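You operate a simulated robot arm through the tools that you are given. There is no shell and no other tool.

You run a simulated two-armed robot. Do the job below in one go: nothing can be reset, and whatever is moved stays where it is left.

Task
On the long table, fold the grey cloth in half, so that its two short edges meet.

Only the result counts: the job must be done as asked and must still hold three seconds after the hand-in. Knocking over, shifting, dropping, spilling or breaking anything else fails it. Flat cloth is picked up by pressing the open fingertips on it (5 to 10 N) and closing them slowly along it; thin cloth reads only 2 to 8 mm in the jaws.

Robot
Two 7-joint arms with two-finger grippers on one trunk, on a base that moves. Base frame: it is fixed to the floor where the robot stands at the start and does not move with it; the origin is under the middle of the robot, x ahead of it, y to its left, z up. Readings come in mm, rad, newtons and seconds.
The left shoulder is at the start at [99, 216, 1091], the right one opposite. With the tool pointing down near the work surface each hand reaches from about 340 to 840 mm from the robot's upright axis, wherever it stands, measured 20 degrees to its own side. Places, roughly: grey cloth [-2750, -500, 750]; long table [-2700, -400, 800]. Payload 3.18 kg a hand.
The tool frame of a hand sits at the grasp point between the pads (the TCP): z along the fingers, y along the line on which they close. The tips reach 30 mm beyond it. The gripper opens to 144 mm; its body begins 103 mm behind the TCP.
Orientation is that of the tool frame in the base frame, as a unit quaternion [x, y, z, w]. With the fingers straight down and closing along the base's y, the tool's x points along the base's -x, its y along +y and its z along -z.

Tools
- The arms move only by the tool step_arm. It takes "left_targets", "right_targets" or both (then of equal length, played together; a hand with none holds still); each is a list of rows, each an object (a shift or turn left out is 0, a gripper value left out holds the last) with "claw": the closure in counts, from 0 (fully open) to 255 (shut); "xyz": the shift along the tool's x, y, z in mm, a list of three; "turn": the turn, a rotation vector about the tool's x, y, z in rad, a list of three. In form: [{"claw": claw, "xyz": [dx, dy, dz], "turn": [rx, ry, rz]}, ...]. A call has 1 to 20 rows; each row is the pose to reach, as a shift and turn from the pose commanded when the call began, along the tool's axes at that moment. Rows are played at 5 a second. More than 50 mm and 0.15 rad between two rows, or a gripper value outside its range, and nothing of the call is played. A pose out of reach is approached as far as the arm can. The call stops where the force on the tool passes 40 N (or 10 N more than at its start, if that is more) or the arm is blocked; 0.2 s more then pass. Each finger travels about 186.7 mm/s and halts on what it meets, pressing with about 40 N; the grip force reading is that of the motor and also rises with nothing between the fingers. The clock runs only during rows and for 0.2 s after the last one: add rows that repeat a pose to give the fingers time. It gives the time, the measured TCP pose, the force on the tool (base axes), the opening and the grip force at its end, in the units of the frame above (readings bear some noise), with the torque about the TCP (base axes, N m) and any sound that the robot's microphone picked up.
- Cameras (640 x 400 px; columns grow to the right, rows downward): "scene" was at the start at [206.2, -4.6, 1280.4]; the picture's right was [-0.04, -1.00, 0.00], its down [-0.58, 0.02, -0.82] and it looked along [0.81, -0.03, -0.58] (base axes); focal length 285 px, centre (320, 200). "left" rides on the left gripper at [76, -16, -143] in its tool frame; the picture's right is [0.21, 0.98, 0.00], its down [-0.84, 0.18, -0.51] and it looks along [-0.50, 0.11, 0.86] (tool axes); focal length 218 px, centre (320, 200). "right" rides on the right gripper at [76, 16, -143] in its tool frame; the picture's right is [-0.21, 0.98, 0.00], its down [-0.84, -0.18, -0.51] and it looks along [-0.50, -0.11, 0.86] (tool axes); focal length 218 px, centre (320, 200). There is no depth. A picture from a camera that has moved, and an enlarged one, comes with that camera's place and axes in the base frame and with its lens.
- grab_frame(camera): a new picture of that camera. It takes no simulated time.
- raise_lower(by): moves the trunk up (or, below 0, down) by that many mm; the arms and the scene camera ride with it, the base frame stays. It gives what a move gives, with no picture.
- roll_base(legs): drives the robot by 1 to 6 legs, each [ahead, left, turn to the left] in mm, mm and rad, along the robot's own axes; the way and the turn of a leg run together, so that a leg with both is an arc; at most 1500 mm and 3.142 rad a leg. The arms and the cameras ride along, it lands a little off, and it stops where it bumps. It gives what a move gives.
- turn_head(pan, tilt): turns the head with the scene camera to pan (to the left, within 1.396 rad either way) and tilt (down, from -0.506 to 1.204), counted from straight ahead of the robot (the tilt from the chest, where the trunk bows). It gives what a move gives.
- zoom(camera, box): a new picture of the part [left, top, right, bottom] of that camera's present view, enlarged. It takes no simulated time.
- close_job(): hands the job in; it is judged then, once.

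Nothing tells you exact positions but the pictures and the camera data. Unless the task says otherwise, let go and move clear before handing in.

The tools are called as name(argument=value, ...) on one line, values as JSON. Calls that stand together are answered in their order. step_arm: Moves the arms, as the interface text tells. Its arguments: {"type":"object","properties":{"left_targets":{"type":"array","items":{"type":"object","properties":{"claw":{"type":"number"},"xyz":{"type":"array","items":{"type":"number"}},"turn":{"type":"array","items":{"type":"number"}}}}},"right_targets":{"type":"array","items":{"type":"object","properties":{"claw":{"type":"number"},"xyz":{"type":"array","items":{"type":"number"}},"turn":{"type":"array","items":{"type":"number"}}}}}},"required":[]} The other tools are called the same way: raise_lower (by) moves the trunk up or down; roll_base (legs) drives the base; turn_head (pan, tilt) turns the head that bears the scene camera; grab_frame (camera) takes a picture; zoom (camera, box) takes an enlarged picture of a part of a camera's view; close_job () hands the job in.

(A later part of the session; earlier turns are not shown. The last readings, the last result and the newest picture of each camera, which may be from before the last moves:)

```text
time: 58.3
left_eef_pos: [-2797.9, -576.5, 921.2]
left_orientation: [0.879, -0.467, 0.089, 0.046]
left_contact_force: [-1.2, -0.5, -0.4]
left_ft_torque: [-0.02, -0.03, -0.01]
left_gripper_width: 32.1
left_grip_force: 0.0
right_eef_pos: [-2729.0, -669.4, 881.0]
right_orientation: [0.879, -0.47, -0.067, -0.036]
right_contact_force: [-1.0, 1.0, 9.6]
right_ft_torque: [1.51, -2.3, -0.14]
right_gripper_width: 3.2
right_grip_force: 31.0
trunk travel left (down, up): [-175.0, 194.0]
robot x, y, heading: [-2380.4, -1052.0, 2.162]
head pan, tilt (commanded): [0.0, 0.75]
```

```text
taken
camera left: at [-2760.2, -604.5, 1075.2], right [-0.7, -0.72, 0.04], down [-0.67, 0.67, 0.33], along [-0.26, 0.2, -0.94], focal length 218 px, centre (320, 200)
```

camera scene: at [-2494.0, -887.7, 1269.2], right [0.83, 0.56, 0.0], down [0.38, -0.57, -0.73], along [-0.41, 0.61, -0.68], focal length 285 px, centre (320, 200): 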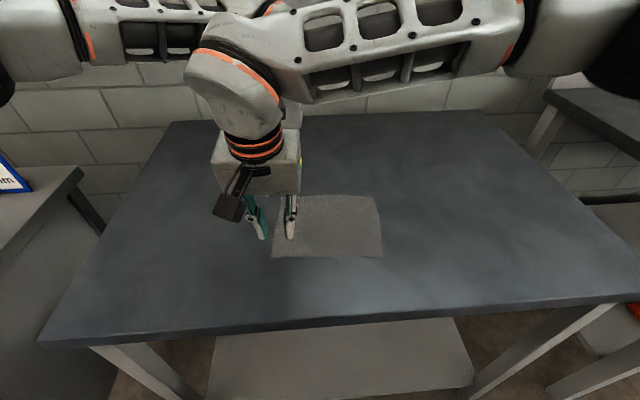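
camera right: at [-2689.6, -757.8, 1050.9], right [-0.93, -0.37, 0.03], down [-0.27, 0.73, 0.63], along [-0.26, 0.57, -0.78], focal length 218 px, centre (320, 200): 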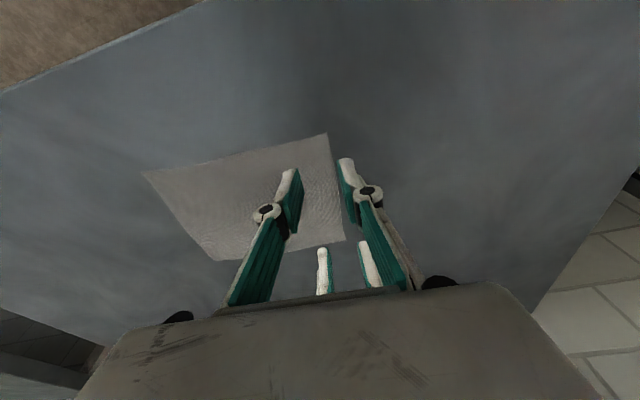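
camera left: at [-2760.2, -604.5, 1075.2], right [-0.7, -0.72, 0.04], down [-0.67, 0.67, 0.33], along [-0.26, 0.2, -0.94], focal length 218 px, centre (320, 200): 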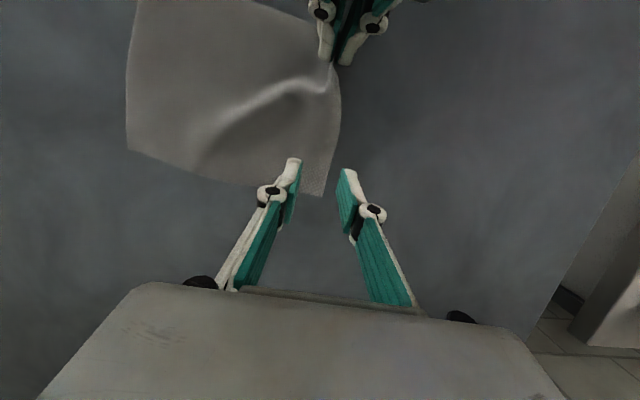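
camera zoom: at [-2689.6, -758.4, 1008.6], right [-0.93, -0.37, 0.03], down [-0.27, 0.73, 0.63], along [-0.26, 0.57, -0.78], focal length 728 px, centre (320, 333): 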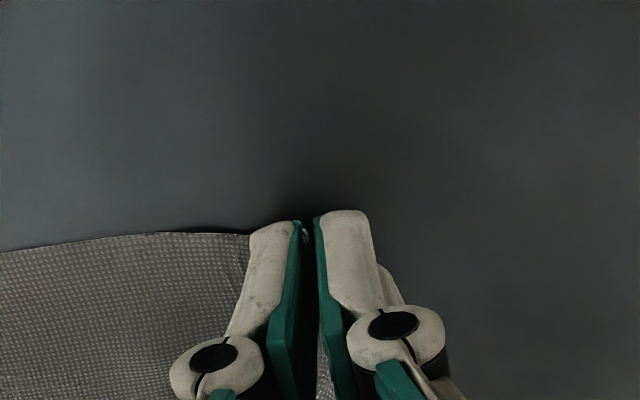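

The right hand holds the near-left corner (3.2 mm in the jaws, 31 N). The cloth swung slightly; I'll relieve the pressing and look closely at the far-left corner before lowering the left hand.

step_arm(right_targets=[{"xyz": [-0.15, 0, -1.0]}, {"xyz": [-0.15, 0, -1.0]}])

zoom(camera="left", box=[224, 120, 416, 240])

```text
time: 58.9
left_eef_pos: [-2799.3, -576.5, 920.3]
left_orientation: [0.878, -0.467, 0.089, 0.046]
left_contact_force: [0.3, -0.8, -0.5]
left_ft_torque: [-0.01, 0.01, 0.05]
left_gripper_width: 32.2
left_grip_force: 0.0
right_eef_pos: [-2729.4, -668.5, 882.3]
right_orientation: [0.88, -0.469, -0.066, -0.035]
right_contact_force: [1.9, -2.0, 3.0]
right_ft_torque: [0.0, -0.06, -0.05]
right_gripper_width: 3.5
right_grip_force: 44.0
trunk travel left (down, up): [-175.0, 194.0]
robot x, y, heading: [-2383.5, -1048.4, 2.158]
head pan, tilt (commanded): [0.0, 0.75]
```

```text
3.33 times, centred on (320, 180) of left
camera zoom: at [-2760.1, -604.3, 1075.0], right [-0.7, -0.72, 0.04], down [-0.67, 0.67, 0.33], along [-0.26, 0.2, -0.94], focal length 728 px, centre (320, 267)
```

zoom: 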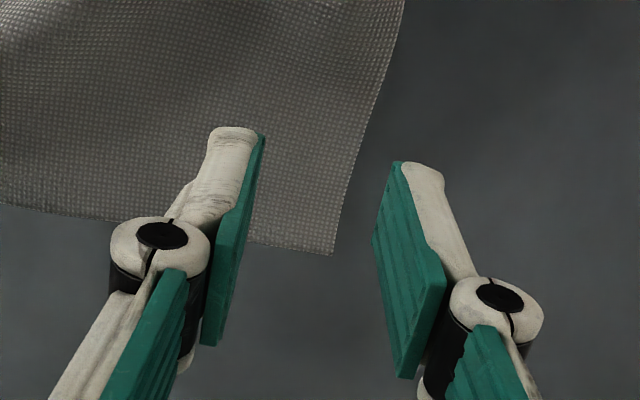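

The far-left corner is at about 651 mm ahead and 92 mm left, so I'll advance the left hand 9 mm and lower it to just above the cloth, still straddling the edge.

step_arm(left_targets=[{"xyz": [-4, 0, 8.4]}, {"xyz": [-8, 0, 16.8]}, {"xyz": [-12, 0, 25.2]}, {"xyz": [-16, 0, 33.5]}, {"xyz": [-16, 0, 33.5]}])

zoom(camera="left", box=[224, 120, 416, 240])

```text
time: 60.1
left_eef_pos: [-2802.7, -566.9, 884.9]
left_orientation: [0.879, -0.467, 0.089, 0.046]
left_contact_force: [0.2, -0.9, -0.6]
left_ft_torque: [0.02, -0.02, -0.02]
left_gripper_width: 32.2
left_grip_force: 0.0
right_eef_pos: [-2728.6, -669.1, 881.2]
right_orientation: [0.879, -0.47, -0.067, -0.035]
right_contact_force: [0.5, 0.1, 2.9]
right_ft_torque: [-0.05, 0.08, 0.02]
right_gripper_width: 5.4
right_grip_force: 29.4
trunk travel left (down, up): [-175.0, 194.0]
robot x, y, heading: [-2381.8, -1053.2, 2.159]
head pan, tilt (commanded): [0.0, 0.75]
```

```text
3.33 times, centred on (320, 180) of left
camera zoom: at [-2764.8, -596.9, 1039.2], right [-0.7, -0.72, 0.04], down [-0.67, 0.67, 0.33], along [-0.26, 0.2, -0.94], focal length 728 px, centre (320, 267)
```

zoom: 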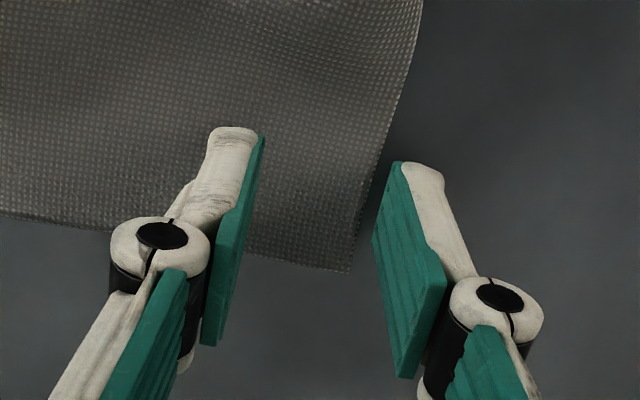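

The outer finger is just outside the edge and the inner one is over the cloth, about 8 mm from the far edge. I'll go down to contact in small steps.

step_arm(left_targets=[{"xyz": [-0.2, 0, 1]}, {"xyz": [-0.4, 0, 2]}, {"xyz": [-0.6, 0, 3]}, {"xyz": [-0.6, 0, 3]}])

```text
time: 61.1
left_eef_pos: [-2802.9, -568.9, 882.7]
left_orientation: [0.879, -0.467, 0.088, 0.046]
left_contact_force: [-0.6, 0.8, 2.5]
left_ft_torque: [0.11, -0.07, 0.04]
left_gripper_width: 32.2
left_grip_force: 0.0
right_eef_pos: [-2729.0, -669.2, 881.2]
right_orientation: [0.88, -0.469, -0.066, -0.035]
right_contact_force: [1.4, 0.1, 2.7]
right_ft_torque: [-0.08, 0.07, 0.0]
right_gripper_width: 3.7
right_grip_force: 30.9
trunk travel left (down, up): [-175.0, 194.0]
robot x, y, heading: [-2384.6, -1053.5, 2.161]
head pan, tilt (commanded): [0.0, 0.75]
```

The left tip touches at 2.5 N. I'll press 0.6 mm more and start closing slowly.

step_arm(left_targets=[{"xyz": [-0.12, 0, 0.6], "claw": 198}, {"xyz": [-0.12, 0, 0.6], "claw": 201}, {"xyz": [-0.12, 0, 0.6], "claw": 204}, {"xyz": [-0.12, 0, 0.6], "claw": 207}, {"xyz": [-0.12, 0, 0.6], "claw": 210}, {"xyz": [-0.12, 0, 0.6], "claw": 213}])

zoom(camera="left", box=[224, 120, 416, 240])

```text
time: 62.5
left_eef_pos: [-2802.4, -568.1, 882.3]
left_orientation: [0.879, -0.467, 0.087, 0.046]
left_contact_force: [-0.3, -0.1, 7.3]
left_ft_torque: [0.07, -0.06, 0.0]
left_gripper_width: 23.6
left_grip_force: 0.1
right_eef_pos: [-2728.2, -668.9, 882.1]
right_orientation: [0.879, -0.47, -0.067, -0.036]
right_contact_force: [-0.9, -0.1, -0.5]
right_ft_torque: [0.0, 0.09, 0.04]
right_gripper_width: 2.3
right_grip_force: 29.5
trunk travel left (down, up): [-175.0, 194.0]
robot x, y, heading: [-2383.1, -1053.9, 2.158]
head pan, tilt (commanded): [0.0, 0.75]
```

```text
3.33 times, centred on (320, 180) of left
camera zoom: at [-2764.4, -597.4, 1036.1], right [-0.7, -0.72, 0.04], down [-0.67, 0.67, 0.33], along [-0.26, 0.2, -0.94], focal length 728 px, centre (320, 267)
```

zoom: 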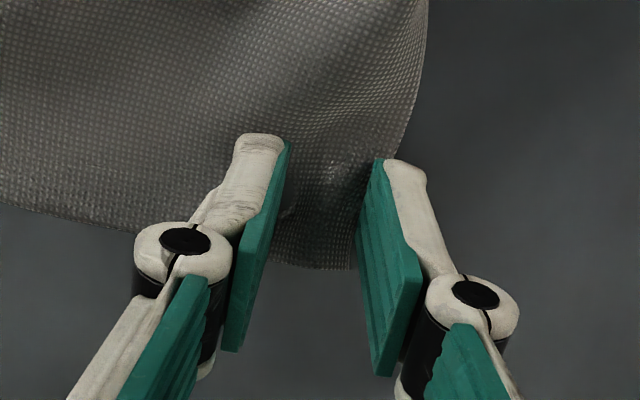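

The edge has met the outer pad and the cloth starts to dip and rise between the fingers. I'll continue closing.

step_arm(left_targets=[{"claw": 216}, {"claw": 219}, {"claw": 222}, {"claw": 225}, {"claw": 228}, {"claw": 231}])

zoom(camera="left", box=[224, 120, 416, 240])

```text
time: 63.9
left_eef_pos: [-2802.1, -568.3, 881.3]
left_orientation: [0.878, -0.467, 0.089, 0.046]
left_contact_force: [-0.3, 0.4, 3.9]
left_ft_torque: [0.0, 0.03, 0.0]
left_gripper_width: 12.7
left_grip_force: 0.0
right_eef_pos: [-2728.0, -669.5, 882.1]
right_orientation: [0.88, -0.469, -0.066, -0.036]
right_contact_force: [-0.9, 0.3, -1.4]
right_ft_torque: [0.01, -0.04, -0.03]
right_gripper_width: 6.5
right_grip_force: 40.0
trunk travel left (down, up): [-175.0, 194.0]
robot x, y, heading: [-2383.5, -1054.1, 2.16]
head pan, tilt (commanded): [0.0, 0.75]
```

```text
3.33 times, centred on (320, 180) of left
camera zoom: at [-2764.6, -597.4, 1035.7], right [-0.7, -0.72, 0.04], down [-0.67, 0.67, 0.33], along [-0.26, 0.2, -0.94], focal length 728 px, centre (320, 267)
```

zoom: 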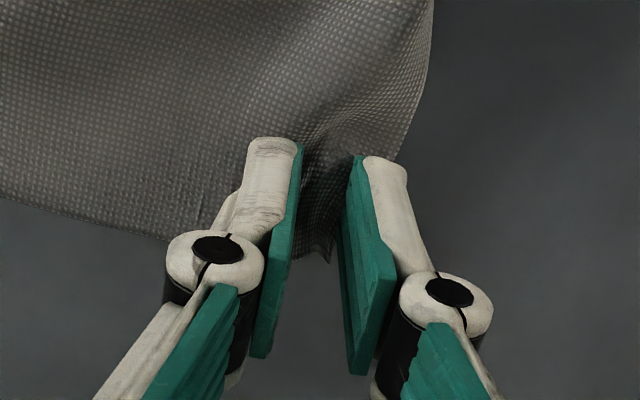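

The cloth is rising between the pads as on the other hand. I'll finish closing with a little extra press.

step_arm(left_targets=[{"xyz": [-0.06, 0, 0.3], "claw": 234}, {"xyz": [-0.06, 0, 0.3], "claw": 237}, {"xyz": [-0.06, 0, 0.3], "claw": 240}, {"xyz": [-0.06, 0, 0.3], "claw": 243}, {"xyz": [-0.06, 0, 0.3], "claw": 246}, {"xyz": [-0.06, 0, 0.3], "claw": 249}, {"xyz": [-0.06, 0, 0.3], "claw": 252}, {"xyz": [-0.06, 0, 0.3], "claw": 255}, {"xyz": [-0.06, 0, 0.3], "claw": 255}, {"xyz": [-0.06, 0, 0.3], "claw": 255}])

grab_frame(camera="left")

grab_frame(camera="right")

grab_frame(camera="scene")

```text
time: 66.1
left_eef_pos: [-2801.6, -567.2, 880.6]
left_orientation: [0.878, -0.467, 0.089, 0.046]
left_contact_force: [-2.1, 0.5, 7.4]
left_ft_torque: [0.05, -0.05, -0.01]
left_gripper_width: 1.0
left_grip_force: 37.1
right_eef_pos: [-2730.1, -668.9, 882.6]
right_orientation: [0.88, -0.469, -0.066, -0.035]
right_contact_force: [-2.6, -0.1, 1.0]
right_ft_torque: [0.22, -0.27, -0.01]
right_gripper_width: 0.1
right_grip_force: 26.4
trunk travel left (down, up): [-175.0, 194.0]
robot x, y, heading: [-2382.3, -1056.1, 2.162]
head pan, tilt (commanded): [0.0, 0.75]
```

```text
taken
camera left: at [-2764.7, -597.0, 1035.4], right [-0.7, -0.72, 0.04], down [-0.67, 0.67, 0.33], along [-0.26, 0.2, -0.94], focal length 218 px, centre (320, 200)
```

left: 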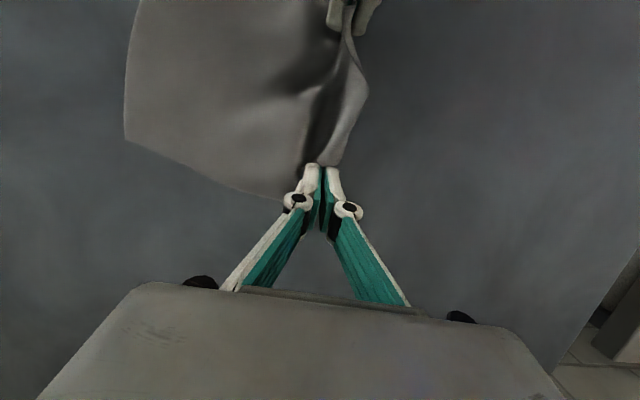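

```text
taken
camera right: at [-2689.4, -758.3, 1009.6], right [-0.93, -0.37, 0.03], down [-0.27, 0.73, 0.63], along [-0.26, 0.57, -0.78], focal length 218 px, centre (320, 200)
```

right: 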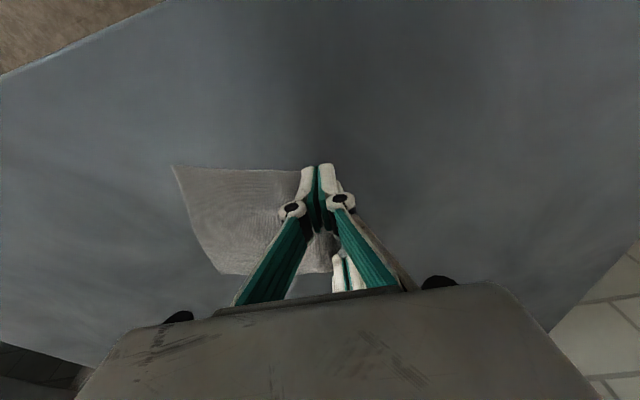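

```text
taken
camera scene: at [-2493.9, -887.5, 1269.1], right [0.83, 0.56, 0.0], down [0.38, -0.57, -0.73], along [-0.41, 0.61, -0.68], focal length 285 px, centre (320, 200)
```

scene: 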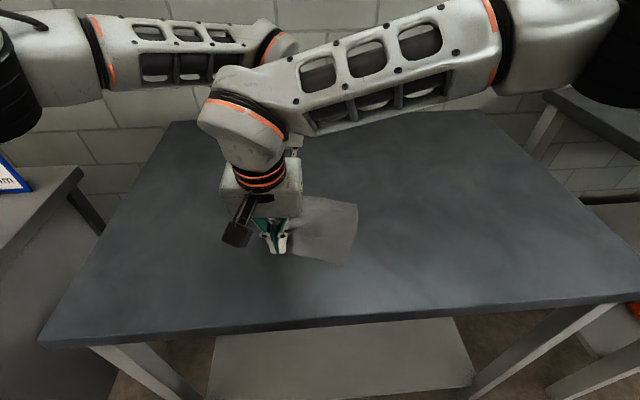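

Both grippers are closed, but the right jaw reading (0.1 mm) is suspicious. I'll zoom on both grips.

zoom(camera="right", box=[240, 130, 400, 230])

zoom(camera="left", box=[224, 0, 416, 120])

zoom(camera="left", box=[224, 120, 416, 240])

zoom(camera="scene", box=[208, 180, 400, 300])

```text
4.00 times, centred on (320, 180) of right
camera zoom: at [-2689.4, -758.3, 1009.6], right [-0.93, -0.37, 0.03], down [-0.27, 0.73, 0.63], along [-0.26, 0.57, -0.78], focal length 873 px, centre (320, 280)
```

zoom: 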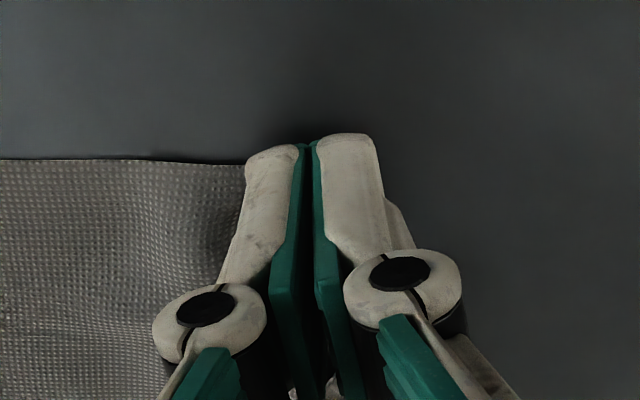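

```text
3.33 times, centred on (320, 60) of left
camera zoom: at [-2764.7, -597.0, 1035.4], right [-0.7, -0.72, 0.04], down [-0.67, 0.67, 0.33], along [-0.26, 0.2, -0.94], focal length 728 px, centre (320, 667)
```

zoom: 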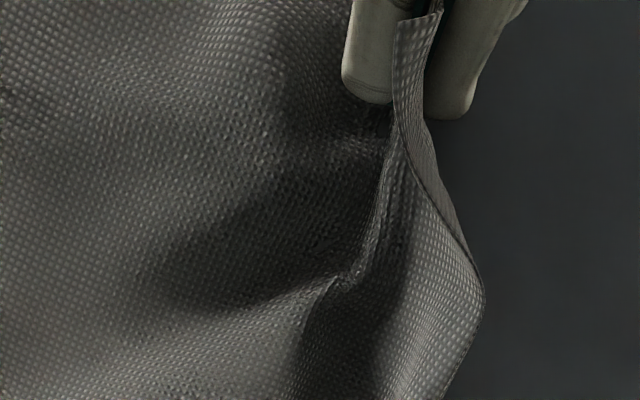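

```text
3.33 times, centred on (320, 180) of left
camera zoom: at [-2764.7, -597.0, 1035.4], right [-0.7, -0.72, 0.04], down [-0.67, 0.67, 0.33], along [-0.26, 0.2, -0.94], focal length 728 px, centre (320, 267)
```

zoom: 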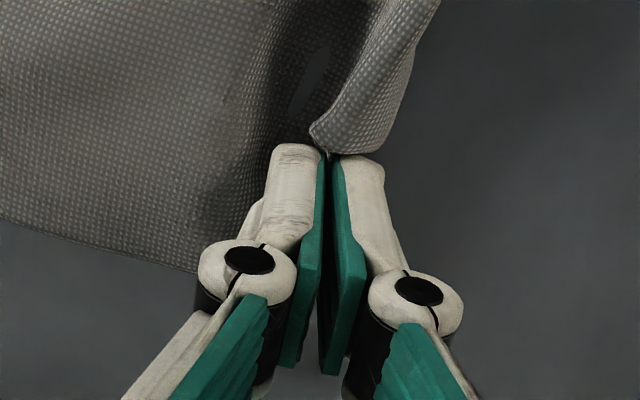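

```text
3.33 times, centred on (304, 240) of scene
camera zoom: at [-2493.9, -887.5, 1269.1], right [0.83, 0.56, 0.0], down [0.38, -0.57, -0.73], along [-0.41, 0.61, -0.68], focal length 950 px, centre (373, 67)
```

zoom: 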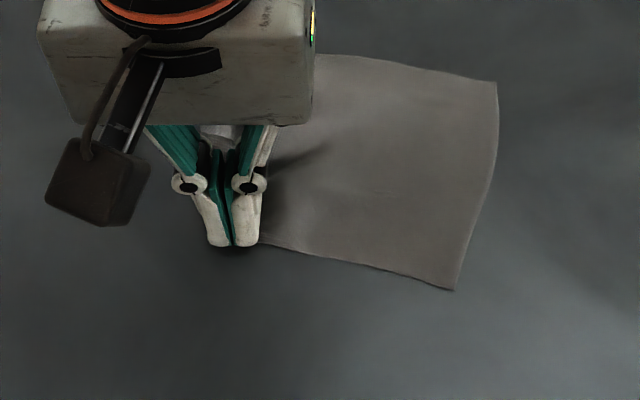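

Both hands hold the edge: the right shows the cloth's edge standing up between its pads, and the left holds the far corner. I'll lift both together by 25 mm and check the grips.

step_arm(left_targets=[{"xyz": [1, 0, -4.9]}, {"xyz": [2, 0, -9.8]}, {"xyz": [3, 0, -14.7]}, {"xyz": [4, 0, -19.6]}, {"xyz": [5, 0, -24.5]}, {"xyz": [5, 0, -24.5]}], right_targets=[{"xyz": [-0.7, 0, -4.9]}, {"xyz": [-1.5, 0, -9.9]}, {"xyz": [-2.2, 0, -14.8]}, {"xyz": [-3, 0, -19.8]}, {"xyz": [-3.7, 0, -24.7]}, {"xyz": [-3.7, 0, -24.7]}])

grab_frame(camera="left")

zoom(camera="scene", box=[208, 180, 400, 300])

grab_frame(camera="right")

```text
time: 67.5
left_eef_pos: [-2802.1, -567.5, 905.3]
left_orientation: [0.878, -0.467, 0.089, 0.046]
left_contact_force: [-1.2, -0.8, 4.3]
left_ft_torque: [0.05, 0.09, -0.02]
left_gripper_width: 0.5
left_grip_force: 27.1
right_eef_pos: [-2730.3, -669.3, 905.1]
right_orientation: [0.88, -0.47, -0.066, -0.035]
right_contact_force: [5.2, -8.2, -0.2]
right_ft_torque: [-0.29, -0.05, 0.04]
right_gripper_width: 0.0
right_grip_force: 29.8
trunk travel left (down, up): [-175.0, 194.0]
robot x, y, heading: [-2381.7, -1051.0, 2.167]
head pan, tilt (commanded): [0.0, 0.75]
```

```text
taken
camera left: at [-2764.1, -597.0, 1060.4], right [-0.7, -0.72, 0.04], down [-0.67, 0.67, 0.33], along [-0.26, 0.2, -0.94], focal length 218 px, centre (320, 200)
```

left: 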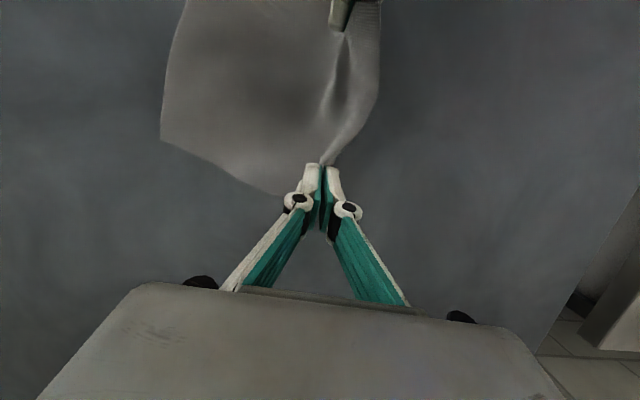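

```text
3.33 times, centred on (304, 240) of scene
camera zoom: at [-2493.9, -887.4, 1269.1], right [0.83, 0.56, 0.0], down [0.38, -0.57, -0.73], along [-0.41, 0.61, -0.68], focal length 950 px, centre (373, 67)
```

zoom: 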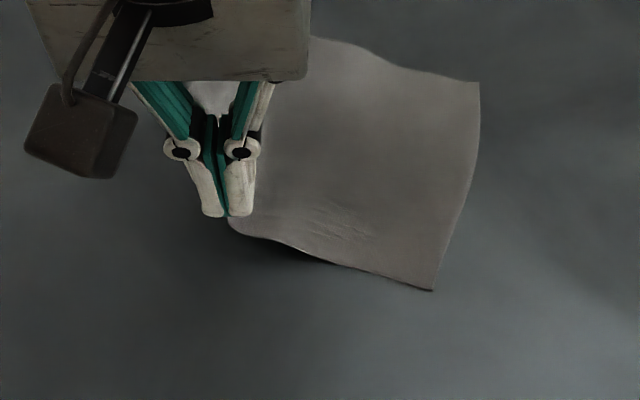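

```text
taken
camera right: at [-2689.7, -758.7, 1034.6], right [-0.93, -0.37, 0.03], down [-0.27, 0.73, 0.63], along [-0.26, 0.57, -0.78], focal length 218 px, centre (320, 200)
```

right: 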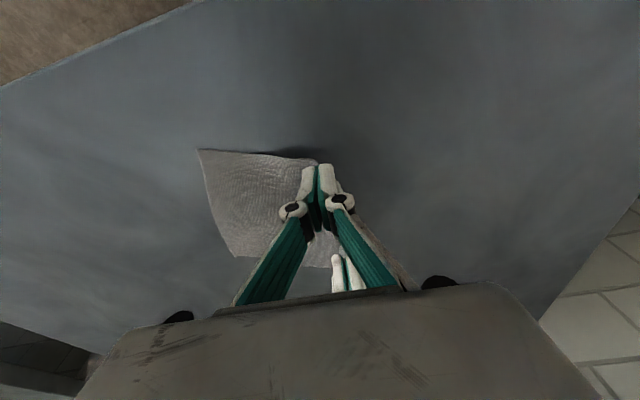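

The edge has come off the table in both hands, but the right hand reads an odd ~10 N toward me. I'll repeat a still reading to see whether it persists.

step_arm(left_targets=[{"xyz": [0, 0, 0]}, {"xyz": [0, 0, 0]}], right_targets=[{"xyz": [0, 0, 0]}, {"xyz": [0, 0, 0]}])

zoom(camera="left", box=[224, 0, 416, 120])

zoom(camera="right", box=[224, 140, 416, 260])

```text
time: 68.1
left_eef_pos: [-2801.9, -568.3, 906.3]
left_orientation: [0.878, -0.467, 0.089, 0.047]
left_contact_force: [1.0, -0.5, -1.4]
left_ft_torque: [-0.05, 0.05, 0.02]
left_gripper_width: 7.1
left_grip_force: 44.5
right_eef_pos: [-2729.4, -669.3, 906.7]
right_orientation: [0.879, -0.47, -0.066, -0.035]
right_contact_force: [0.3, 0.3, -1.4]
right_ft_torque: [0.0, 0.04, 0.0]
right_gripper_width: 5.4
right_grip_force: 46.2
trunk travel left (down, up): [-175.0, 194.0]
robot x, y, heading: [-2381.5, -1051.9, 2.163]
head pan, tilt (commanded): [0.0, 0.75]
```

```text
3.33 times, centred on (320, 60) of left
camera zoom: at [-2764.1, -596.9, 1060.4], right [-0.7, -0.72, 0.04], down [-0.67, 0.67, 0.33], along [-0.26, 0.2, -0.94], focal length 728 px, centre (320, 667)
```

zoom: 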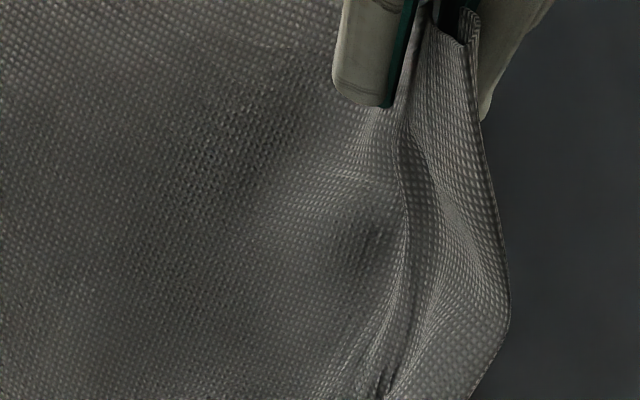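

```text
3.33 times, centred on (320, 200) of right
camera zoom: at [-2689.7, -758.6, 1034.5], right [-0.93, -0.37, 0.03], down [-0.27, 0.73, 0.63], along [-0.26, 0.57, -0.78], focal length 728 px, centre (320, 200)
```

zoom: 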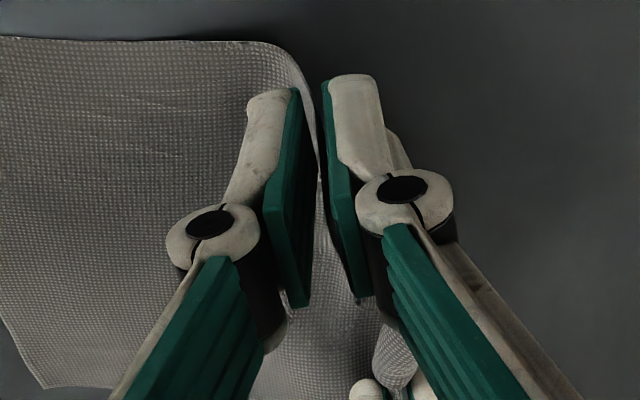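

The cloth seems to have been drawn well up between the right pads, since the near-right corner has moved far left. I'll look closer at how much cloth is inside each jaw.

zoom(camera="right", box=[270, 150, 390, 300])

zoom(camera="left", box=[270, 140, 390, 290])

zoom(camera="scene", box=[240, 190, 320, 260])

```text
2.67 times, centred on (330, 225) of right
camera zoom: at [-2689.7, -758.6, 1034.5], right [-0.93, -0.37, 0.03], down [-0.27, 0.73, 0.63], along [-0.26, 0.57, -0.78], focal length 582 px, centre (293, 133)
```

zoom: 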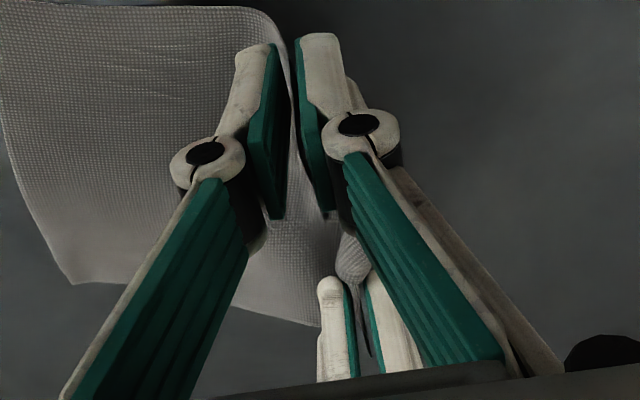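

```text
2.67 times, centred on (330, 215) of left
camera zoom: at [-2764.1, -596.9, 1060.4], right [-0.7, -0.72, 0.04], down [-0.67, 0.67, 0.33], along [-0.26, 0.2, -0.94], focal length 582 px, centre (293, 160)
```

zoom: 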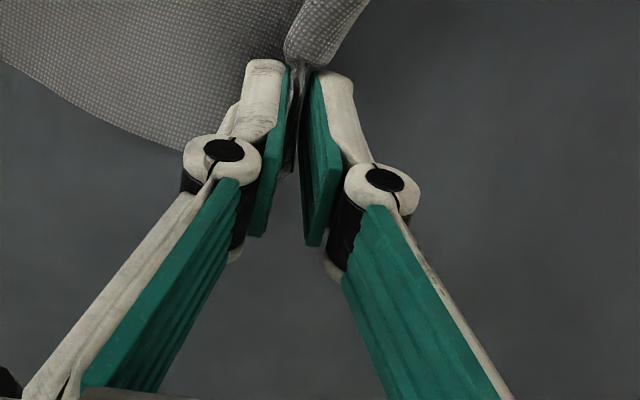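

```text
5.71 times, centred on (280, 225) of scene
camera zoom: at [-2493.9, -887.3, 1269.1], right [0.83, 0.56, 0.0], down [0.38, -0.57, -0.73], along [-0.41, 0.61, -0.68], focal length 1628 px, centre (549, 57)
```

zoom: 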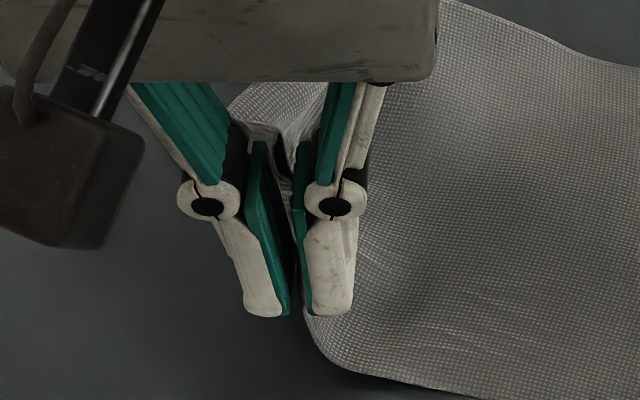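

The right jaw is creeping cloth upward while squeezing at full force (the cloth edge has been drawn several centimetres in). I'll set the hands back down, open them gently, lift clear and see how the cloth lies, then regrasp with a softer squeeze.

step_arm(left_targets=[{"xyz": [-1.5, 0, 7], "claw": 246}, {"xyz": [-3, 0, 14]}, {"xyz": [-4, 0, 20]}, {"xyz": [-4, 0, 20], "claw": 238}, {"xyz": [-4, 0, 20], "claw": 228}, {"xyz": [-4, 0, 20], "claw": 215}, {"xyz": [-4, 0, 20], "claw": 198}, {"xyz": [-4, 0, 20], "claw": 180}, {"xyz": [-4, 0, 20], "claw": 160}, {"xyz": [-4, 0, 20], "claw": 160}], right_targets=[{"xyz": [1, 0, 7], "claw": 246}, {"xyz": [2, 0, 14]}, {"xyz": [3, 0, 20]}, {"xyz": [3, 0, 20], "claw": 238}, {"xyz": [3, 0, 20], "claw": 228}, {"xyz": [3, 0, 20], "claw": 215}, {"xyz": [3, 0, 20], "claw": 198}, {"xyz": [3, 0, 20], "claw": 180}, {"xyz": [3, 0, 20], "claw": 160}, {"xyz": [3, 0, 20], "claw": 160}])

grab_frame(camera="scene")

grab_frame(camera="left")

grab_frame(camera="right")

```text
time: 70.3
left_eef_pos: [-2801.7, -567.2, 886.2]
left_orientation: [0.879, -0.467, 0.089, 0.045]
left_contact_force: [-0.7, -0.2, -0.2]
left_ft_torque: [0.0, -0.02, 0.01]
left_gripper_width: 53.5
left_grip_force: 0.1
right_eef_pos: [-2728.8, -669.7, 885.5]
right_orientation: [0.879, -0.47, -0.066, -0.035]
right_contact_force: [0.6, -0.5, -0.4]
right_ft_torque: [-0.02, -0.01, -0.01]
right_gripper_width: 53.7
right_grip_force: 0.0
trunk travel left (down, up): [-175.0, 194.0]
robot x, y, heading: [-2383.6, -1052.0, 2.161]
head pan, tilt (commanded): [0.0, 0.75]
```

```text
taken
camera scene: at [-2494.0, -887.4, 1269.1], right [0.83, 0.56, 0.0], down [0.38, -0.57, -0.73], along [-0.41, 0.61, -0.68], focal length 285 px, centre (320, 200)
```

scene: 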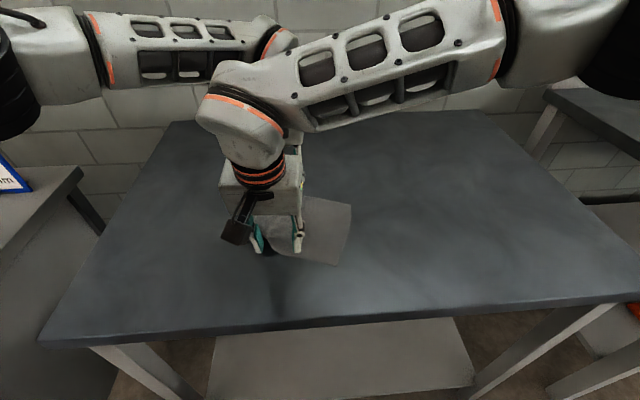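

```text
taken
camera left: at [-2764.4, -597.0, 1040.1], right [-0.7, -0.72, 0.04], down [-0.67, 0.67, 0.33], along [-0.26, 0.2, -0.94], focal length 218 px, centre (320, 200)
```

left: 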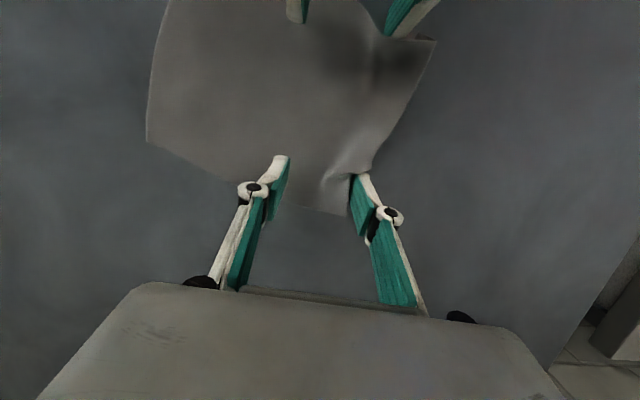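

```text
taken
camera right: at [-2689.3, -758.4, 1014.0], right [-0.93, -0.37, 0.03], down [-0.27, 0.73, 0.63], along [-0.26, 0.57, -0.78], focal length 218 px, centre (320, 200)
```

right: 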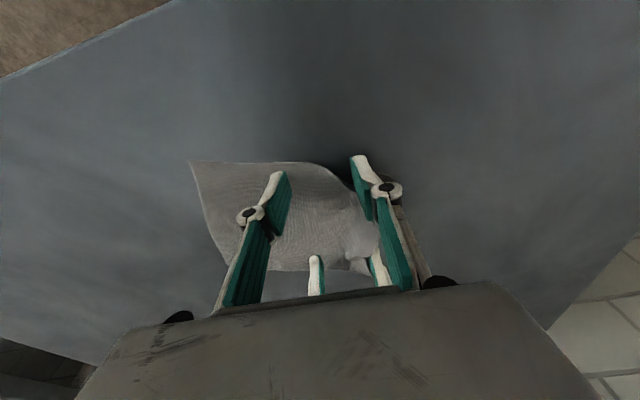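

The jaws are open; the cloth lies loosely, still leaning on the right outer finger. I'll lift both hands clear.

step_arm(left_targets=[{"xyz": [3, 0, -15]}, {"xyz": [6, 0, -30]}, {"xyz": [9, 0, -45]}, {"xyz": [12, 0, -60]}, {"xyz": [12, 0, -60]}], right_targets=[{"xyz": [-2.2, 0, -15]}, {"xyz": [-4.5, 0, -30]}, {"xyz": [-6.7, 0, -45]}, {"xyz": [-9, 0, -60]}, {"xyz": [-9, 0, -60]}])

grab_frame(camera="left")

grab_frame(camera="right")

```text
time: 71.5
left_eef_pos: [-2802.8, -566.6, 945.2]
left_orientation: [0.878, -0.468, 0.088, 0.047]
left_contact_force: [0.0, -0.4, -0.2]
left_ft_torque: [0.0, 0.0, 0.0]
left_gripper_width: 53.7
left_grip_force: 0.0
right_eef_pos: [-2729.0, -669.0, 946.4]
right_orientation: [0.88, -0.47, -0.067, -0.035]
right_contact_force: [-0.3, 1.0, -0.9]
right_ft_torque: [0.0, 0.03, 0.0]
right_gripper_width: 53.5
right_grip_force: 0.0
trunk travel left (down, up): [-175.0, 194.0]
robot x, y, heading: [-2383.8, -1050.2, 2.161]
head pan, tilt (commanded): [0.0, 0.75]
```

```text
taken
camera left: at [-2764.9, -596.1, 1100.4], right [-0.7, -0.72, 0.04], down [-0.67, 0.67, 0.33], along [-0.26, 0.2, -0.94], focal length 218 px, centre (320, 200)
```

left: 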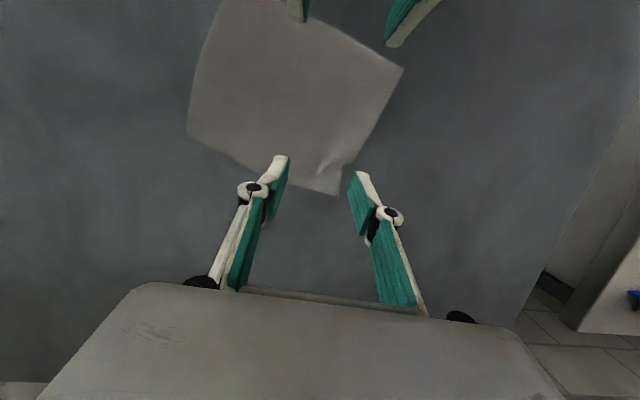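

```text
taken
camera right: at [-2690.0, -758.3, 1075.1], right [-0.93, -0.37, 0.03], down [-0.27, 0.73, 0.63], along [-0.26, 0.57, -0.78], focal length 218 px, centre (320, 200)
```

right: 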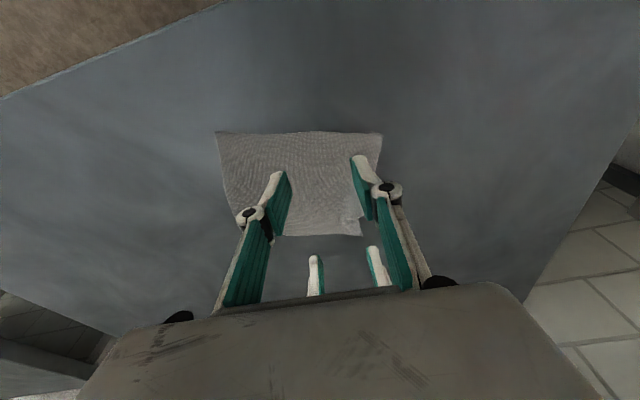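

The cloth sprang back almost flat but is now rotated about 0.24 rad clockwise and shifted left. I'll move the right hand aside to get a clean view of it.

step_arm(left_targets=[{"xyz": [4, 20, -15]}, {"xyz": [8, 50, -30]}, {"xyz": [10, 85, -40]}, {"xyz": [10, 120, -45]}, {"xyz": [10, 120, -45]}], right_targets=[{"xyz": [0, -30, -10]}, {"xyz": [0, -70, -20]}, {"xyz": [0, -110, -30]}, {"xyz": [0, -150, -30]}, {"xyz": [0, -190, -30]}])

zoom(camera="scene", box=[224, 170, 400, 280])

grab_frame(camera="scene")

```text
time: 72.7
left_eef_pos: [-2882.7, -638.7, 976.9]
left_orientation: [0.878, -0.47, 0.082, 0.049]
left_contact_force: [-0.5, 0.5, -0.2]
left_ft_torque: [-0.06, 0.02, 0.01]
left_gripper_width: 53.5
left_grip_force: 0.1
left hand out of reach, approached as far as the arm can: row 3, 4, 5
right_eef_pos: [-2569.1, -565.1, 975.2]
right_orientation: [0.88, -0.47, -0.064, -0.035]
right_contact_force: [-0.3, 0.5, -0.2]
right_ft_torque: [0.01, -0.03, 0.01]
right_gripper_width: 53.6
right_grip_force: 0.0
trunk travel left (down, up): [-175.0, 194.0]
robot x, y, heading: [-2382.3, -1054.2, 2.161]
head pan, tilt (commanded): [0.0, 0.75]
```

```text
3.64 times, centred on (312, 225) of scene
camera zoom: at [-2495.2, -885.4, 1268.3], right [0.83, 0.56, 0.0], down [0.38, -0.57, -0.73], along [-0.41, 0.61, -0.68], focal length 1036 px, centre (349, 109)
```

zoom: 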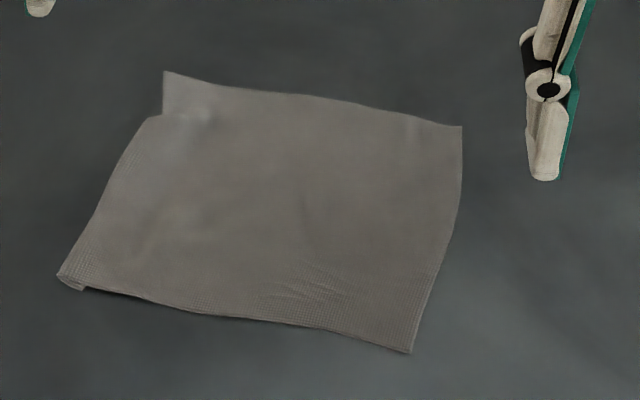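

```text
taken
camera scene: at [-2495.2, -885.4, 1268.3], right [0.83, 0.56, 0.0], down [0.38, -0.57, -0.73], along [-0.41, 0.61, -0.68], focal length 285 px, centre (320, 200)
```

scene: 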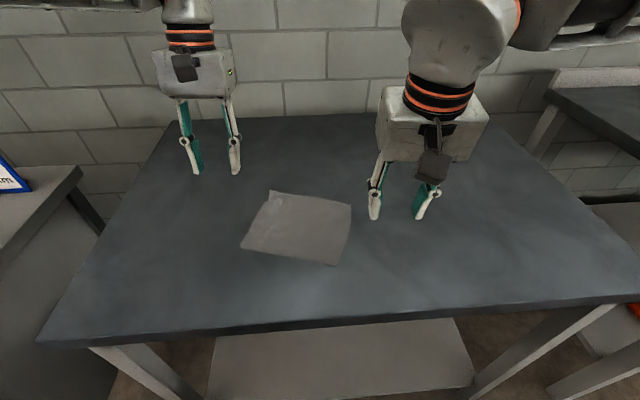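

The left edge is tucked under itself by about 17 mm at the near-left corner. Dragging the cloth to the right (and rotating it back) should unroll that flap, so I'll place the right hand vertically over the middle of the cloth with open fingertips.

step_arm(right_targets=[{"xyz": [-10, 30, 5], "turn": [0, 0.05, 0]}, {"xyz": [-20, 65, 20], "turn": [0, 0.1, 0]}, {"xyz": [-30, 100, 45], "turn": [0, 0.15, 0]}, {"xyz": [-39.7, 125, 70], "turn": [0, 0.15, 0]}, {"xyz": [-39.7, 125, 92], "turn": [0, 0.15, 0]}, {"xyz": [-39.7, 125, 92], "turn": [0, 0.15, 0]}])

grab_frame(camera="right")

```text
time: 74.1
left_eef_pos: [-2883.6, -639.1, 980.1]
left_orientation: [0.878, -0.469, 0.08, 0.047]
left_contact_force: [-0.2, 0.2, 0.2]
left_ft_torque: [0.02, -0.03, 0.01]
left_gripper_width: 53.6
left_grip_force: 0.0
right_eef_pos: [-2703.3, -593.3, 890.9]
right_orientation: [0.882, -0.471, 0.0, -0.001]
right_contact_force: [0.5, 0.5, 0.4]
right_ft_torque: [0.02, -0.01, 0.0]
right_gripper_width: 54.1
right_grip_force: 0.1
trunk travel left (down, up): [-175.0, 194.0]
robot x, y, heading: [-2382.3, -1054.2, 2.158]
head pan, tilt (commanded): [0.0, 0.75]
```

```text
taken
camera right: at [-2674.6, -665.0, 1032.3], right [-0.93, -0.37, 0.0], down [-0.32, 0.8, 0.51], along [-0.19, 0.47, -0.86], focal length 218 px, centre (320, 200)
```

right: 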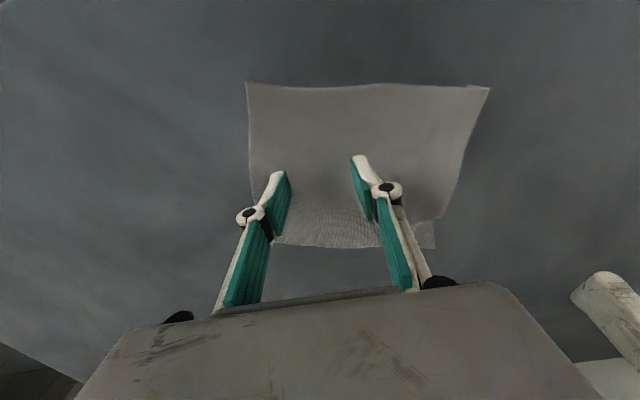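

The right hand is over the middle of the cloth. I'll lower it until the tips press on the cloth.

step_arm(right_targets=[{"xyz": [0, 0, 4]}, {"xyz": [0, 0, 8]}, {"xyz": [0, 0, 9.5]}, {"xyz": [0, 0, 10.5]}, {"xyz": [0, 0, 10.5]}])

```text
time: 75.3
left_eef_pos: [-2882.5, -639.6, 980.4]
left_orientation: [0.878, -0.469, 0.08, 0.047]
left_contact_force: [0.0, 0.6, 0.8]
left_ft_torque: [0.02, 0.01, 0.03]
left_gripper_width: 53.7
left_grip_force: 0.1
right_eef_pos: [-2701.8, -592.0, 881.4]
right_orientation: [0.882, -0.471, 0.0, 0.0]
right_contact_force: [0.0, 0.4, 1.2]
right_ft_torque: [-0.01, 0.01, 0.01]
right_gripper_width: 53.6
right_grip_force: 0.1
trunk travel left (down, up): [-175.0, 194.0]
robot x, y, heading: [-2382.9, -1049.8, 2.163]
head pan, tilt (commanded): [0.0, 0.75]
```

step_arm(right_targets=[{"xyz": [0, 0, 0.6]}, {"xyz": [0, 0, 1.2]}, {"xyz": [0, 0, 1.2]}])

```text
time: 76.1
left_eef_pos: [-2883.6, -640.1, 980.4]
left_orientation: [0.878, -0.469, 0.079, 0.047]
left_contact_force: [0.0, -0.2, -0.6]
left_ft_torque: [0.0, -0.02, -0.03]
left_gripper_width: 53.6
left_grip_force: 0.0
right_eef_pos: [-2702.6, -592.3, 880.8]
right_orientation: [0.882, -0.471, -0.001, -0.001]
right_contact_force: [-0.4, 1.5, 7.1]
right_ft_torque: [0.01, -0.04, 0.01]
right_gripper_width: 54.1
right_grip_force: 0.1
trunk travel left (down, up): [-175.0, 194.0]
robot x, y, heading: [-2384.4, -1053.0, 2.162]
head pan, tilt (commanded): [0.0, 0.75]
```

I'm pressing with about 7 N. Now I'll drag the cloth to the right by about 58 mm while turning it back counter-clockwise by 0.24 rad.

step_arm(right_targets=[{"xyz": [-1, -5, 0], "turn": [0, 0, -0.02]}, {"xyz": [-2, -10, 0], "turn": [0, 0, -0.04]}, {"xyz": [-3, -15, 0], "turn": [0, 0, -0.06]}, {"xyz": [-4, -20, 0], "turn": [0, 0, -0.08]}, {"xyz": [-4, -25, 0], "turn": [0, 0, -0.1]}, {"xyz": [-5, -30, 0], "turn": [0, 0, -0.12]}, {"xyz": [-6, -35, 0], "turn": [0, 0, -0.14]}, {"xyz": [-7, -40, 0], "turn": [0, 0, -0.16]}, {"xyz": [-8, -45, 0], "turn": [0, 0, -0.18]}, {"xyz": [-8, -50, 0], "turn": [0, 0, -0.2]}, {"xyz": [-9, -54, 0], "turn": [0, 0, -0.22]}, {"xyz": [-10, -58, 0], "turn": [0, 0, -0.24]}, {"xyz": [-10, -58, 0], "turn": [0, 0, -0.24]}])

grab_frame(camera="right")

zoom(camera="scene", box=[224, 170, 400, 280])

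```text
time: 78.9
left_eef_pos: [-2881.5, -639.3, 981.7]
left_orientation: [0.878, -0.47, 0.079, 0.048]
left_contact_force: [-0.4, 0.6, 0.2]
left_ft_torque: [-0.03, -0.02, 0.0]
left_gripper_width: 53.7
left_grip_force: 0.1
right_eef_pos: [-2660.0, -552.1, 880.4]
right_orientation: [0.932, -0.362, 0.0, -0.001]
right_contact_force: [-1.2, -0.7, 12.4]
right_ft_torque: [-0.16, 0.19, -0.06]
right_gripper_width: 54.6
right_grip_force: 0.7
trunk travel left (down, up): [-175.0, 194.0]
robot x, y, heading: [-2384.4, -1051.5, 2.16]
head pan, tilt (commanded): [0.0, 0.75]
```

```text
taken
camera right: at [-2614.8, -615.8, 1021.6], right [-0.81, -0.58, 0.0], down [-0.5, 0.7, 0.51], along [-0.3, 0.41, -0.86], focal length 218 px, centre (320, 200)
```

right: 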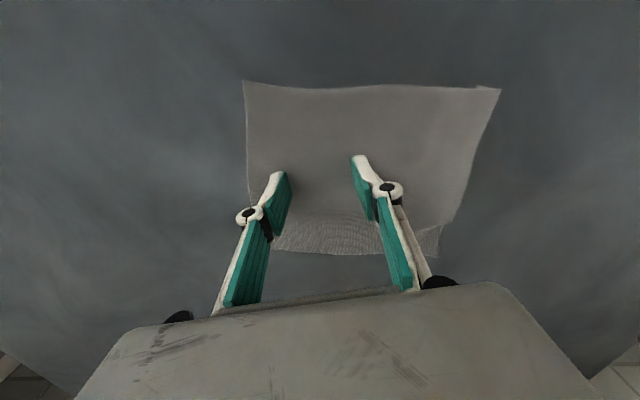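

```text
3.64 times, centred on (312, 225) of scene
camera zoom: at [-2493.7, -888.2, 1269.3], right [0.83, 0.56, 0.0], down [0.38, -0.57, -0.73], along [-0.41, 0.61, -0.68], focal length 1036 px, centre (349, 109)
```

zoom: 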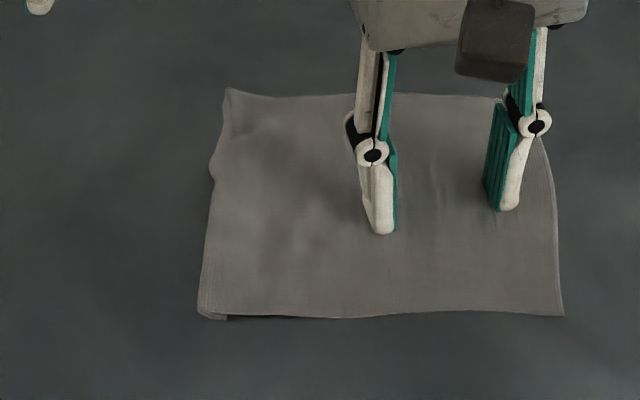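

The cloth slid over squarely with the hand, but the near-left corner is still tucked under by about 20 mm. I'll retreat the right hand, then use the left hand to pinch inside that corner and lift it so the tucked flap hangs and opens.

step_arm(right_targets=[{"xyz": [0, 0, -15]}, {"xyz": [0, 0, -40], "turn": [0, 0, 0.05]}, {"xyz": [0, -35, -60], "turn": [0, 0, 0.1]}, {"xyz": [0, -80, -70], "turn": [0, 0, 0.15]}, {"xyz": [0, -125, -75], "turn": [0, 0, 0.2]}, {"xyz": [0, -160, -75], "turn": [0, 0, 0.24]}, {"xyz": [0, -160, -75], "turn": [0, 0, 0.24]}])

step_arm(left_targets=[{"xyz": [10, -25, 0], "turn": [0, -0.03, 0], "claw": 175}, {"xyz": [20, -55, 10], "turn": [0, -0.06, 0], "claw": 190}, {"xyz": [30, -85, 30], "turn": [0, -0.1, 0], "claw": 198}, {"xyz": [40, -115, 55], "turn": [0, -0.13, 0]}, {"xyz": [50, -140, 80], "turn": [0, -0.16, 0]}, {"xyz": [57, -154, 100], "turn": [0, -0.184, 0]}, {"xyz": [57, -154, 100], "turn": [0, -0.184, 0]}])

grab_frame(camera="left")

zoom(camera="scene", box=[224, 170, 400, 280])

```text
time: 80.5
left_eef_pos: [-2883.8, -639.8, 979.5]
left_orientation: [0.879, -0.469, 0.08, 0.046]
left_contact_force: [0.9, -0.2, -0.3]
left_ft_torque: [0.0, 0.02, 0.02]
left_gripper_width: 53.5
left_grip_force: 0.1
right_eef_pos: [-2552.6, -433.6, 954.4]
right_orientation: [0.882, -0.471, 0.0, 0.0]
right_contact_force: [-0.2, 0.0, 0.4]
right_ft_torque: [0.02, -0.02, -0.01]
right_gripper_width: 53.8
right_grip_force: 0.0
trunk travel left (down, up): [-175.0, 194.0]
robot x, y, heading: [-2381.7, -1052.8, 2.163]
head pan, tilt (commanded): [0.0, 0.75]
```

```text
time: 82.1
left_eef_pos: [-2712.7, -616.3, 893.6]
left_orientation: [0.883, -0.47, 0.008, 0.003]
left_contact_force: [-0.4, -0.9, 0.7]
left_ft_torque: [0.0, 0.03, 0.02]
left_gripper_width: 32.2
left_grip_force: 0.0
right_eef_pos: [-2552.2, -434.3, 954.9]
right_orientation: [0.882, -0.471, -0.001, 0.0]
right_contact_force: [0.2, 0.3, -0.5]
right_ft_torque: [0.0, 0.03, -0.01]
right_gripper_width: 53.6
right_grip_force: 0.1
trunk travel left (down, up): [-175.0, 194.0]
robot x, y, heading: [-2380.7, -1053.8, 2.159]
head pan, tilt (commanded): [0.0, 0.75]
```

```text
taken
camera left: at [-2659.4, -667.4, 1037.3], right [-0.69, -0.72, 0.0], down [-0.63, 0.6, 0.49], along [-0.36, 0.34, -0.87], focal length 218 px, centre (320, 200)
```

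left: 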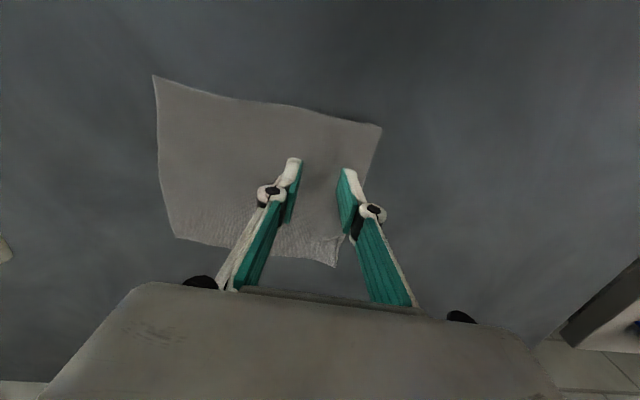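

```text
3.64 times, centred on (312, 225) of scene
camera zoom: at [-2494.0, -887.6, 1269.2], right [0.83, 0.56, 0.0], down [0.38, -0.57, -0.73], along [-0.41, 0.61, -0.68], focal length 1036 px, centre (349, 109)
```

zoom: 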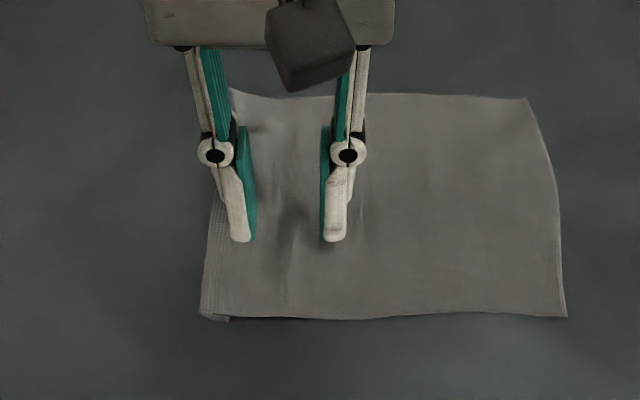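

The left hand is over the cloth inside the tucked corner. I'll shift it slightly toward the near edge and inward, press, pinch softly, and then lift.

step_arm(left_targets=[{"xyz": [7, -4, 3]}, {"xyz": [14, -8, 7]}, {"xyz": [14, -8, 10.5]}, {"xyz": [14, -8, 12.5]}, {"xyz": [14, -8, 12.5]}])

```text
time: 83.3
left_eef_pos: [-2699.6, -622.7, 882.1]
left_orientation: [0.883, -0.47, 0.007, 0.003]
left_contact_force: [-0.9, -0.1, 0.7]
left_ft_torque: [0.04, 0.03, -0.02]
left_gripper_width: 32.6
left_grip_force: 0.1
right_eef_pos: [-2552.0, -433.3, 954.7]
right_orientation: [0.883, -0.47, 0.0, 0.0]
right_contact_force: [-0.7, -0.3, 0.0]
right_ft_torque: [-0.01, 0.0, 0.01]
right_gripper_width: 53.5
right_grip_force: 0.1
trunk travel left (down, up): [-175.0, 194.0]
robot x, y, heading: [-2381.6, -1051.9, 2.155]
head pan, tilt (commanded): [0.0, 0.75]
```

step_arm(left_targets=[{"xyz": [0, 0, 0.8]}, {"xyz": [0, 0, 1.6]}, {"xyz": [0, 0, 1.6]}])

```text
time: 84.1
left_eef_pos: [-2699.6, -623.0, 881.3]
left_orientation: [0.883, -0.47, 0.007, 0.004]
left_contact_force: [0.5, 0.5, 4.1]
left_ft_torque: [0.0, 0.03, 0.0]
left_gripper_width: 32.3
left_grip_force: 0.2
right_eef_pos: [-2551.0, -434.4, 955.2]
right_orientation: [0.882, -0.472, 0.0, 0.001]
right_contact_force: [0.7, -0.3, -0.6]
right_ft_torque: [-0.02, 0.02, 0.03]
right_gripper_width: 53.5
right_grip_force: 0.2
trunk travel left (down, up): [-175.0, 194.0]
robot x, y, heading: [-2383.2, -1051.0, 2.162]
head pan, tilt (commanded): [0.0, 0.75]
```

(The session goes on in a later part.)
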